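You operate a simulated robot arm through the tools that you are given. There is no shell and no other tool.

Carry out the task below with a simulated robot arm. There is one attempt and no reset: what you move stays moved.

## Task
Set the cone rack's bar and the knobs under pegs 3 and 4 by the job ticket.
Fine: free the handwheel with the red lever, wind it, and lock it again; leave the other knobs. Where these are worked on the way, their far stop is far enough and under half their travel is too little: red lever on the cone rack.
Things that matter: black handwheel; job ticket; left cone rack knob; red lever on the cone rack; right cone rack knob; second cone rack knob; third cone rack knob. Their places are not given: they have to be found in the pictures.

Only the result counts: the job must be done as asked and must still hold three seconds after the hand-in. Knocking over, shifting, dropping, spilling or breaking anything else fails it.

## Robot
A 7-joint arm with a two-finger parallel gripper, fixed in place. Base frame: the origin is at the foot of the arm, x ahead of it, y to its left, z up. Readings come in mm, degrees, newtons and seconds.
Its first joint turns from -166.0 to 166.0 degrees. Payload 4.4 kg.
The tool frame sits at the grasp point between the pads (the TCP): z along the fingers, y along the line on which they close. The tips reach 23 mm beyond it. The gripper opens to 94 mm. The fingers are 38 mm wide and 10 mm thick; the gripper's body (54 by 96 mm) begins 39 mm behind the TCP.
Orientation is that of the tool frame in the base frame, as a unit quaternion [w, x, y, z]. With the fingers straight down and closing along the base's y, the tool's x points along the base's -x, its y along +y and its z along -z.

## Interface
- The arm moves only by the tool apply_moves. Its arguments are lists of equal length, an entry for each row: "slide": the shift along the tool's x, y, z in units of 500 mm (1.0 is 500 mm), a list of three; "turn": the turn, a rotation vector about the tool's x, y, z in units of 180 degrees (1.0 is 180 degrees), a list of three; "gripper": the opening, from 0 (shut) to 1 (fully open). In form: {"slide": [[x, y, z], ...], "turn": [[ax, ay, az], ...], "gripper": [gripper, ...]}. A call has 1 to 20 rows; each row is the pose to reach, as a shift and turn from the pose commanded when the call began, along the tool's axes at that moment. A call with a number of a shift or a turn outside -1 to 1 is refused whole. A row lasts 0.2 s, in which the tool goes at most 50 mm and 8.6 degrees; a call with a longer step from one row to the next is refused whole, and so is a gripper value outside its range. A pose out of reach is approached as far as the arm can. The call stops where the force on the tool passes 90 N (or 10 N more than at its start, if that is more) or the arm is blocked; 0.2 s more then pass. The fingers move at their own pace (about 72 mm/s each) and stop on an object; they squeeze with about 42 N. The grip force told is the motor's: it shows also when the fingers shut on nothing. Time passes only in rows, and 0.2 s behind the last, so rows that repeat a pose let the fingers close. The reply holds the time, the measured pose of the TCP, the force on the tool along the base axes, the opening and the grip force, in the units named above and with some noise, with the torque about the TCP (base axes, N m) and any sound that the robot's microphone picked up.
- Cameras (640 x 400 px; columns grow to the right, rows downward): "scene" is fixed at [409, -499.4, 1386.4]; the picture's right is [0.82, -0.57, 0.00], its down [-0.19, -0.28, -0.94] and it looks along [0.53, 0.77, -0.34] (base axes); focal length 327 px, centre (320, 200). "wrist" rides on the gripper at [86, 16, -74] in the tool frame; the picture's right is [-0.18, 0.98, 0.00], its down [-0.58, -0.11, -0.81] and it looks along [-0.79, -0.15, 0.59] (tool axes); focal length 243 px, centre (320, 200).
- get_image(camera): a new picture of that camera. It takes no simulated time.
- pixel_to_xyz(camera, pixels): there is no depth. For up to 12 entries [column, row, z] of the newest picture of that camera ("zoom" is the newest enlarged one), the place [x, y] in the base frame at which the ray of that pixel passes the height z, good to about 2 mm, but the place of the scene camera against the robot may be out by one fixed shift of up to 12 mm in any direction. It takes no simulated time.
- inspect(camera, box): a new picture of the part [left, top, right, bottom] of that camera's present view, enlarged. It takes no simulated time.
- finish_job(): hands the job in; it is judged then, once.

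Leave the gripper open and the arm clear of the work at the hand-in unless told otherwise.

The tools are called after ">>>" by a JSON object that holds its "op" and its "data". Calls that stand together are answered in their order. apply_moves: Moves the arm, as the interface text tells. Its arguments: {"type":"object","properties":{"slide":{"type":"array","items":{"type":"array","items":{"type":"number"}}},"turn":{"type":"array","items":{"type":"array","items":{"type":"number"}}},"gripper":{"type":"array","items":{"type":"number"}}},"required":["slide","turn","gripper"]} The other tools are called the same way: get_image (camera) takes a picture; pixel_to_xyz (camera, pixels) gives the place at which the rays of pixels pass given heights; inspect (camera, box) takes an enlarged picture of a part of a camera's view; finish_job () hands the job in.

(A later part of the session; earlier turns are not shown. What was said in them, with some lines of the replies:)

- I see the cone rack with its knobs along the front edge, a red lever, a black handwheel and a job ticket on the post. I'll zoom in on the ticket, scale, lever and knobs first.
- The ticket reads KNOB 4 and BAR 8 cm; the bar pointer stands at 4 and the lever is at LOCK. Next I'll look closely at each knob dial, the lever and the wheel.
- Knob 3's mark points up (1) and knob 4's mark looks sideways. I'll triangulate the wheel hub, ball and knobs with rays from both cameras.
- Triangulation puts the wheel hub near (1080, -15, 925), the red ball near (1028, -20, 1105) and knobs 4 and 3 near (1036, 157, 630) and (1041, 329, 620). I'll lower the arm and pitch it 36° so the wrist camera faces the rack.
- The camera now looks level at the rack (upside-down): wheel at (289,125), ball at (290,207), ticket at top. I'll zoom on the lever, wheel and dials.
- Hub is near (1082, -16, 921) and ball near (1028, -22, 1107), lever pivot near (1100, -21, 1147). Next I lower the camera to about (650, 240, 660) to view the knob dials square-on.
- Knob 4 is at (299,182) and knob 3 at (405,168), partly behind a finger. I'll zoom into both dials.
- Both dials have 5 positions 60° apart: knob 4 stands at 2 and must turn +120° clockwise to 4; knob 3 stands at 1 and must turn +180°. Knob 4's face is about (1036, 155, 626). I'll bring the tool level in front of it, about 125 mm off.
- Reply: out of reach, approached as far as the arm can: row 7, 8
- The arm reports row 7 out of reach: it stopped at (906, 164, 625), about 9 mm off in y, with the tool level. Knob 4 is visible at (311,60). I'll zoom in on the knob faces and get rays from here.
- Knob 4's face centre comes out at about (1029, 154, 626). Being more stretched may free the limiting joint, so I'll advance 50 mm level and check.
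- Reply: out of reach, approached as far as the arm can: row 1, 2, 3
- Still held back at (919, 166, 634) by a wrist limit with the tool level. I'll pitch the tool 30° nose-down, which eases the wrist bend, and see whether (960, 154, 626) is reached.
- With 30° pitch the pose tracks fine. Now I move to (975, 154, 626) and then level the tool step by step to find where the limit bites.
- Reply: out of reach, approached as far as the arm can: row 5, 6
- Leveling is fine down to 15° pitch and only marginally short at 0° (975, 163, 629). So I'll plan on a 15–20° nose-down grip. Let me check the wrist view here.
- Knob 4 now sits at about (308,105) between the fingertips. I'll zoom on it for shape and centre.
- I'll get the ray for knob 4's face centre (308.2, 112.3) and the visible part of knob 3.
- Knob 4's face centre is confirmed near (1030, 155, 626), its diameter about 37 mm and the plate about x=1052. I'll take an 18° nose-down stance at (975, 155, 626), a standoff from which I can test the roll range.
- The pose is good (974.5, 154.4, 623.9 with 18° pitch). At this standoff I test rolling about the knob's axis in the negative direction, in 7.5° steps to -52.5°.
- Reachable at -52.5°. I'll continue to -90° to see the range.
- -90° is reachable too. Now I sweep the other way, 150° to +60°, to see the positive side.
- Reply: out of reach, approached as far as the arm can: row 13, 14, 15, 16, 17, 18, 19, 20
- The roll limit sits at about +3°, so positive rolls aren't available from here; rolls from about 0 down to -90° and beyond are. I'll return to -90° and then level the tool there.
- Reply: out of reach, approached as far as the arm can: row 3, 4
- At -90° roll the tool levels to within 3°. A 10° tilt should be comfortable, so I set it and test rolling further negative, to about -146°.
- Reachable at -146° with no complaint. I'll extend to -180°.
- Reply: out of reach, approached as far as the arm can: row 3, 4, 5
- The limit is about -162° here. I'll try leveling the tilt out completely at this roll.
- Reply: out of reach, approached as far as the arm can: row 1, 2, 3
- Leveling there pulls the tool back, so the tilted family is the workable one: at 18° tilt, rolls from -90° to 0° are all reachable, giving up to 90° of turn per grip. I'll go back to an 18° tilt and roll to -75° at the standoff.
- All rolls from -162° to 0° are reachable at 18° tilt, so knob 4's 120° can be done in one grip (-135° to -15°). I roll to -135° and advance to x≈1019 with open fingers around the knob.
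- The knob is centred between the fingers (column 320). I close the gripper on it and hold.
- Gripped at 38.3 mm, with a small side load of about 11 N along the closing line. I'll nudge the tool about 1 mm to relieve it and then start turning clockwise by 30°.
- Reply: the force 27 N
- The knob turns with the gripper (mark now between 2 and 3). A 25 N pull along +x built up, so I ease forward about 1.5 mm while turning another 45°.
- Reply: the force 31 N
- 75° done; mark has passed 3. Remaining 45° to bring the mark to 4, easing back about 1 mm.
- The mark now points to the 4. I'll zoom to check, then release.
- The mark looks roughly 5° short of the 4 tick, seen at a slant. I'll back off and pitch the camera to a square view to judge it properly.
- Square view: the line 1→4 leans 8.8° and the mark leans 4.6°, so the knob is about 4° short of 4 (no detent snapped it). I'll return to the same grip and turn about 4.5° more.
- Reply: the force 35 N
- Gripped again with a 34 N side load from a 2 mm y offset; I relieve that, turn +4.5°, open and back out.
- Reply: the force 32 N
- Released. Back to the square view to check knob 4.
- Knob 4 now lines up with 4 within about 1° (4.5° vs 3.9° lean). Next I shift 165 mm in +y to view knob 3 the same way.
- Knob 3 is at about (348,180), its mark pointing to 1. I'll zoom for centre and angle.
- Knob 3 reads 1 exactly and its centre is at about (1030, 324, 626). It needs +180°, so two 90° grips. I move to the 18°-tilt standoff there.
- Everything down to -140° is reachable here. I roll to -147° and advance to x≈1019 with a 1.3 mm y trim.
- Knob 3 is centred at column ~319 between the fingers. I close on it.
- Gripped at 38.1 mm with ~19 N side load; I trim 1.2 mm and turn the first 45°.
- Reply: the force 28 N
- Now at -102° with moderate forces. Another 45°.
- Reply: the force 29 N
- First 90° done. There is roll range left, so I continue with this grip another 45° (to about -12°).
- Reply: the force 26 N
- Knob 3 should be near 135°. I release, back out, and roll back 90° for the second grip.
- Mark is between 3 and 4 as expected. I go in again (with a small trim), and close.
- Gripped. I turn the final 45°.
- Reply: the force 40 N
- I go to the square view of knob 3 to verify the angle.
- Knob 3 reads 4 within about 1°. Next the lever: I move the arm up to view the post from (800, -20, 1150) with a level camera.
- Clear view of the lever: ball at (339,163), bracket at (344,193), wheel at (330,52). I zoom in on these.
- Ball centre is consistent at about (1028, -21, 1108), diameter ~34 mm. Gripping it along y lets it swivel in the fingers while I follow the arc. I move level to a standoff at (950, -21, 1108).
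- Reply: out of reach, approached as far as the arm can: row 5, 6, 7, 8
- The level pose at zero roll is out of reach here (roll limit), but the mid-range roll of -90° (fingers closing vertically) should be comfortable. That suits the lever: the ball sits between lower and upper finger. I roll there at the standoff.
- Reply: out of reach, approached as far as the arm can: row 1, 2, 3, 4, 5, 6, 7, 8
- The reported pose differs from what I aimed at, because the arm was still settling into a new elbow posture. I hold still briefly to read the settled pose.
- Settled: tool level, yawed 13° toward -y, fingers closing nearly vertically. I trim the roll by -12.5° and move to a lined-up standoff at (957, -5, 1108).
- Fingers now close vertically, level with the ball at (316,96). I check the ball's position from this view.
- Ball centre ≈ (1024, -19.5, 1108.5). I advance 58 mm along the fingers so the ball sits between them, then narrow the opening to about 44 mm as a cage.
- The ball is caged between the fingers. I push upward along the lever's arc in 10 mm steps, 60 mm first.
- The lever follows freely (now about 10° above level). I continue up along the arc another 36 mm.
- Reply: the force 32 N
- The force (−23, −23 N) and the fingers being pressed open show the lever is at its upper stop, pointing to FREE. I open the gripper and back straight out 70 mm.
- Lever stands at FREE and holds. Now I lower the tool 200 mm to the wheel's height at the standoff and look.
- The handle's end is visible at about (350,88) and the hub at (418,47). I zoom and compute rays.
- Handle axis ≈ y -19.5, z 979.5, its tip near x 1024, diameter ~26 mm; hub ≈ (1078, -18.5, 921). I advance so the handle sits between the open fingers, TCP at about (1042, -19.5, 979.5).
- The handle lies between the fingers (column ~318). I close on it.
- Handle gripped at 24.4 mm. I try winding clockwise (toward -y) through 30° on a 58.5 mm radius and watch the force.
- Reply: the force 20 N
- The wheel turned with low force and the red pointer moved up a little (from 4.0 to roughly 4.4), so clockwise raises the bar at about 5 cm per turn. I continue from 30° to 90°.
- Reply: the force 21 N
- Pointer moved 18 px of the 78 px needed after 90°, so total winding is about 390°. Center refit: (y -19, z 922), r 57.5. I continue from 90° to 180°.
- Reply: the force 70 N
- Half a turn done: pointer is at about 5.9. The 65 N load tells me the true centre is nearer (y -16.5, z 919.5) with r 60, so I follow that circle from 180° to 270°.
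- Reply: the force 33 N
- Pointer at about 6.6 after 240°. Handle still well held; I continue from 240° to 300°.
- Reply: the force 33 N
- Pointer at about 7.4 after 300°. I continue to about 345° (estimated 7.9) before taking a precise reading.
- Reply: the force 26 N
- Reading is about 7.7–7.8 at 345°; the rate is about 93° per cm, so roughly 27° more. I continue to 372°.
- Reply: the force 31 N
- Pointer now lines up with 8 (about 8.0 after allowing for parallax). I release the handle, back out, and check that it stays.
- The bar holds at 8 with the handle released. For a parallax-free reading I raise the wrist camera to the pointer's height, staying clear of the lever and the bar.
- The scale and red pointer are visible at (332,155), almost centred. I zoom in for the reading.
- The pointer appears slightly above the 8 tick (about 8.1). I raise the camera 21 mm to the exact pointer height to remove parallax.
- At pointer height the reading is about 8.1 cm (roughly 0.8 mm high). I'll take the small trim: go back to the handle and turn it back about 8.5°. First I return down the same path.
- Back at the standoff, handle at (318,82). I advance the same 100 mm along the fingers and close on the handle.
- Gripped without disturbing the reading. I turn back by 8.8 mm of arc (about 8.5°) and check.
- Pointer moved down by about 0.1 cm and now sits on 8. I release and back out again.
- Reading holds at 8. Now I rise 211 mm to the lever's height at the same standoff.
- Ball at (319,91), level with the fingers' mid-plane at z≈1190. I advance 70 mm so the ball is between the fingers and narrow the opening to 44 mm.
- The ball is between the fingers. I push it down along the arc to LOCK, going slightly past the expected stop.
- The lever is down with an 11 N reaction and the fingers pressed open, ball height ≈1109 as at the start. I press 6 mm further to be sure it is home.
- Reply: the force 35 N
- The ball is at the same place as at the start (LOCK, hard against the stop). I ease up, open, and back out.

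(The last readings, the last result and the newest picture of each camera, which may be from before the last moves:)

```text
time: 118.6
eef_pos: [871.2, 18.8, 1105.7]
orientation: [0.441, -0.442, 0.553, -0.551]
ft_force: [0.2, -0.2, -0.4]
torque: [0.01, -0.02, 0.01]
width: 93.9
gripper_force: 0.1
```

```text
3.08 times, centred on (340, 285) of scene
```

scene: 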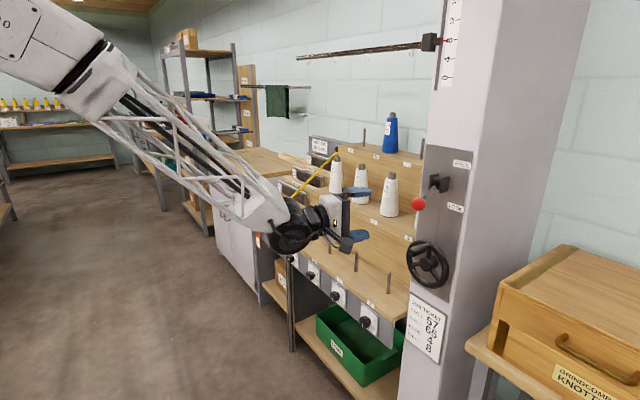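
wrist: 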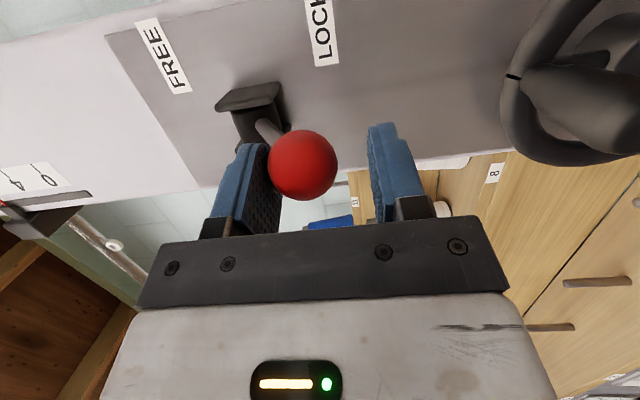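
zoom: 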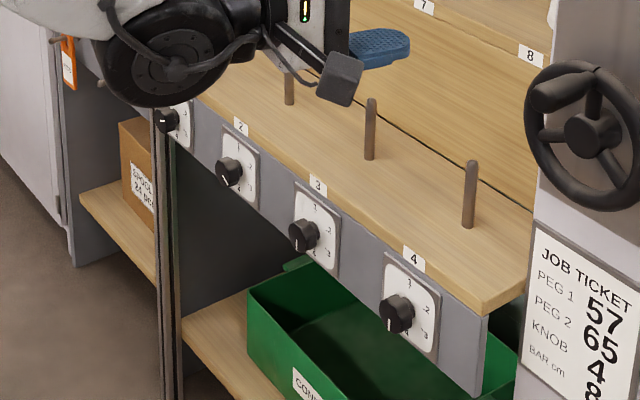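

Lever locked, bar on 8, knobs 3 and 4 marks pointing down to 4, knobs 1 and 2 untouched. I retreat another 150 mm with the gripper open and take a final look.

>>> {"op": "apply_moves", "data": {"slide": [[0, 0, -0.08], [0, 0, -0.16], [0, 0, -0.24], [0, 0, -0.3], [0, 0, -0.3]], "turn": [[0, 0, 0], [0, 0, 0], [0, 0, 0], [0, 0, 0], [0, 0, 0]], "gripper": [1, 1, 1, 1, 1]}}

>>> {"op": "get_image", "data": {"camera": "scene"}}

>>> {"op": "inspect", "data": {"camera": "scene", "box": [282, 235, 382, 345]}}

```text
time: 119.8
eef_pos: [722.9, 54.1, 1107.9]
orientation: [0.442, -0.442, 0.552, -0.552]
ft_force: [-1.0, -0.4, 0.7]
torque: [0.01, 0.02, 0.01]
width: 93.7
gripper_force: 0.1
```

```text
taken
```

scene: 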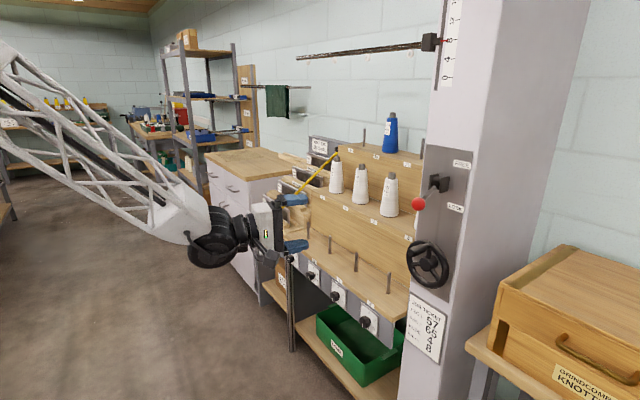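

```text
3.64 times, centred on (332, 290) of scene
```

zoom: 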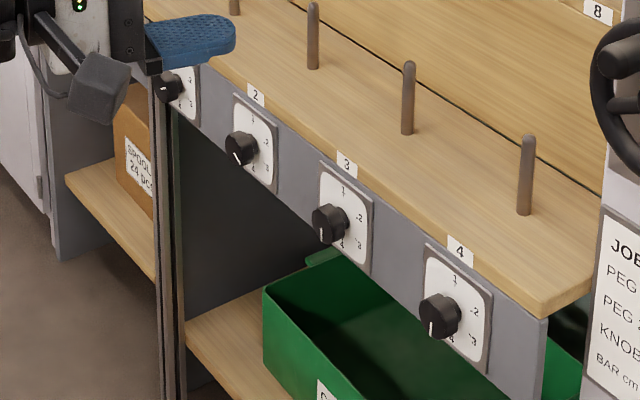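

Everything is set: bar at 8, lever at LOCK, knobs 3 and 4 at 4, the other knobs as found. The gripper is open and the arm is clear, so I hand the job in.

>>> {"op": "finish_job", "data": {}}

```text
The job is handed in.
```

The job is done and handed in. I haven't had a result back from the judging.

- **Bar:** wound up from 4 to 8 cm on the scale. A close, level reading showed it about 1 mm high, so I turned the wheel back slightly. It now sits on the 8 mark.
- **Lever:** moved to its stop at FREE for the winding, then pushed back to its stop at LOCK. The bar did not move during locking.
- **Knobs under pegs 3 and 4:** both set to 4 as the ticket says, each within about 1° of the mark. Knob 4 needed a small second turn to line up.
- **Other knobs:** the ones under pegs 1 and 2 were not touched.

Nothing else was knocked or shifted in the final pictures. The gripper is open and the arm is clear of the rack.
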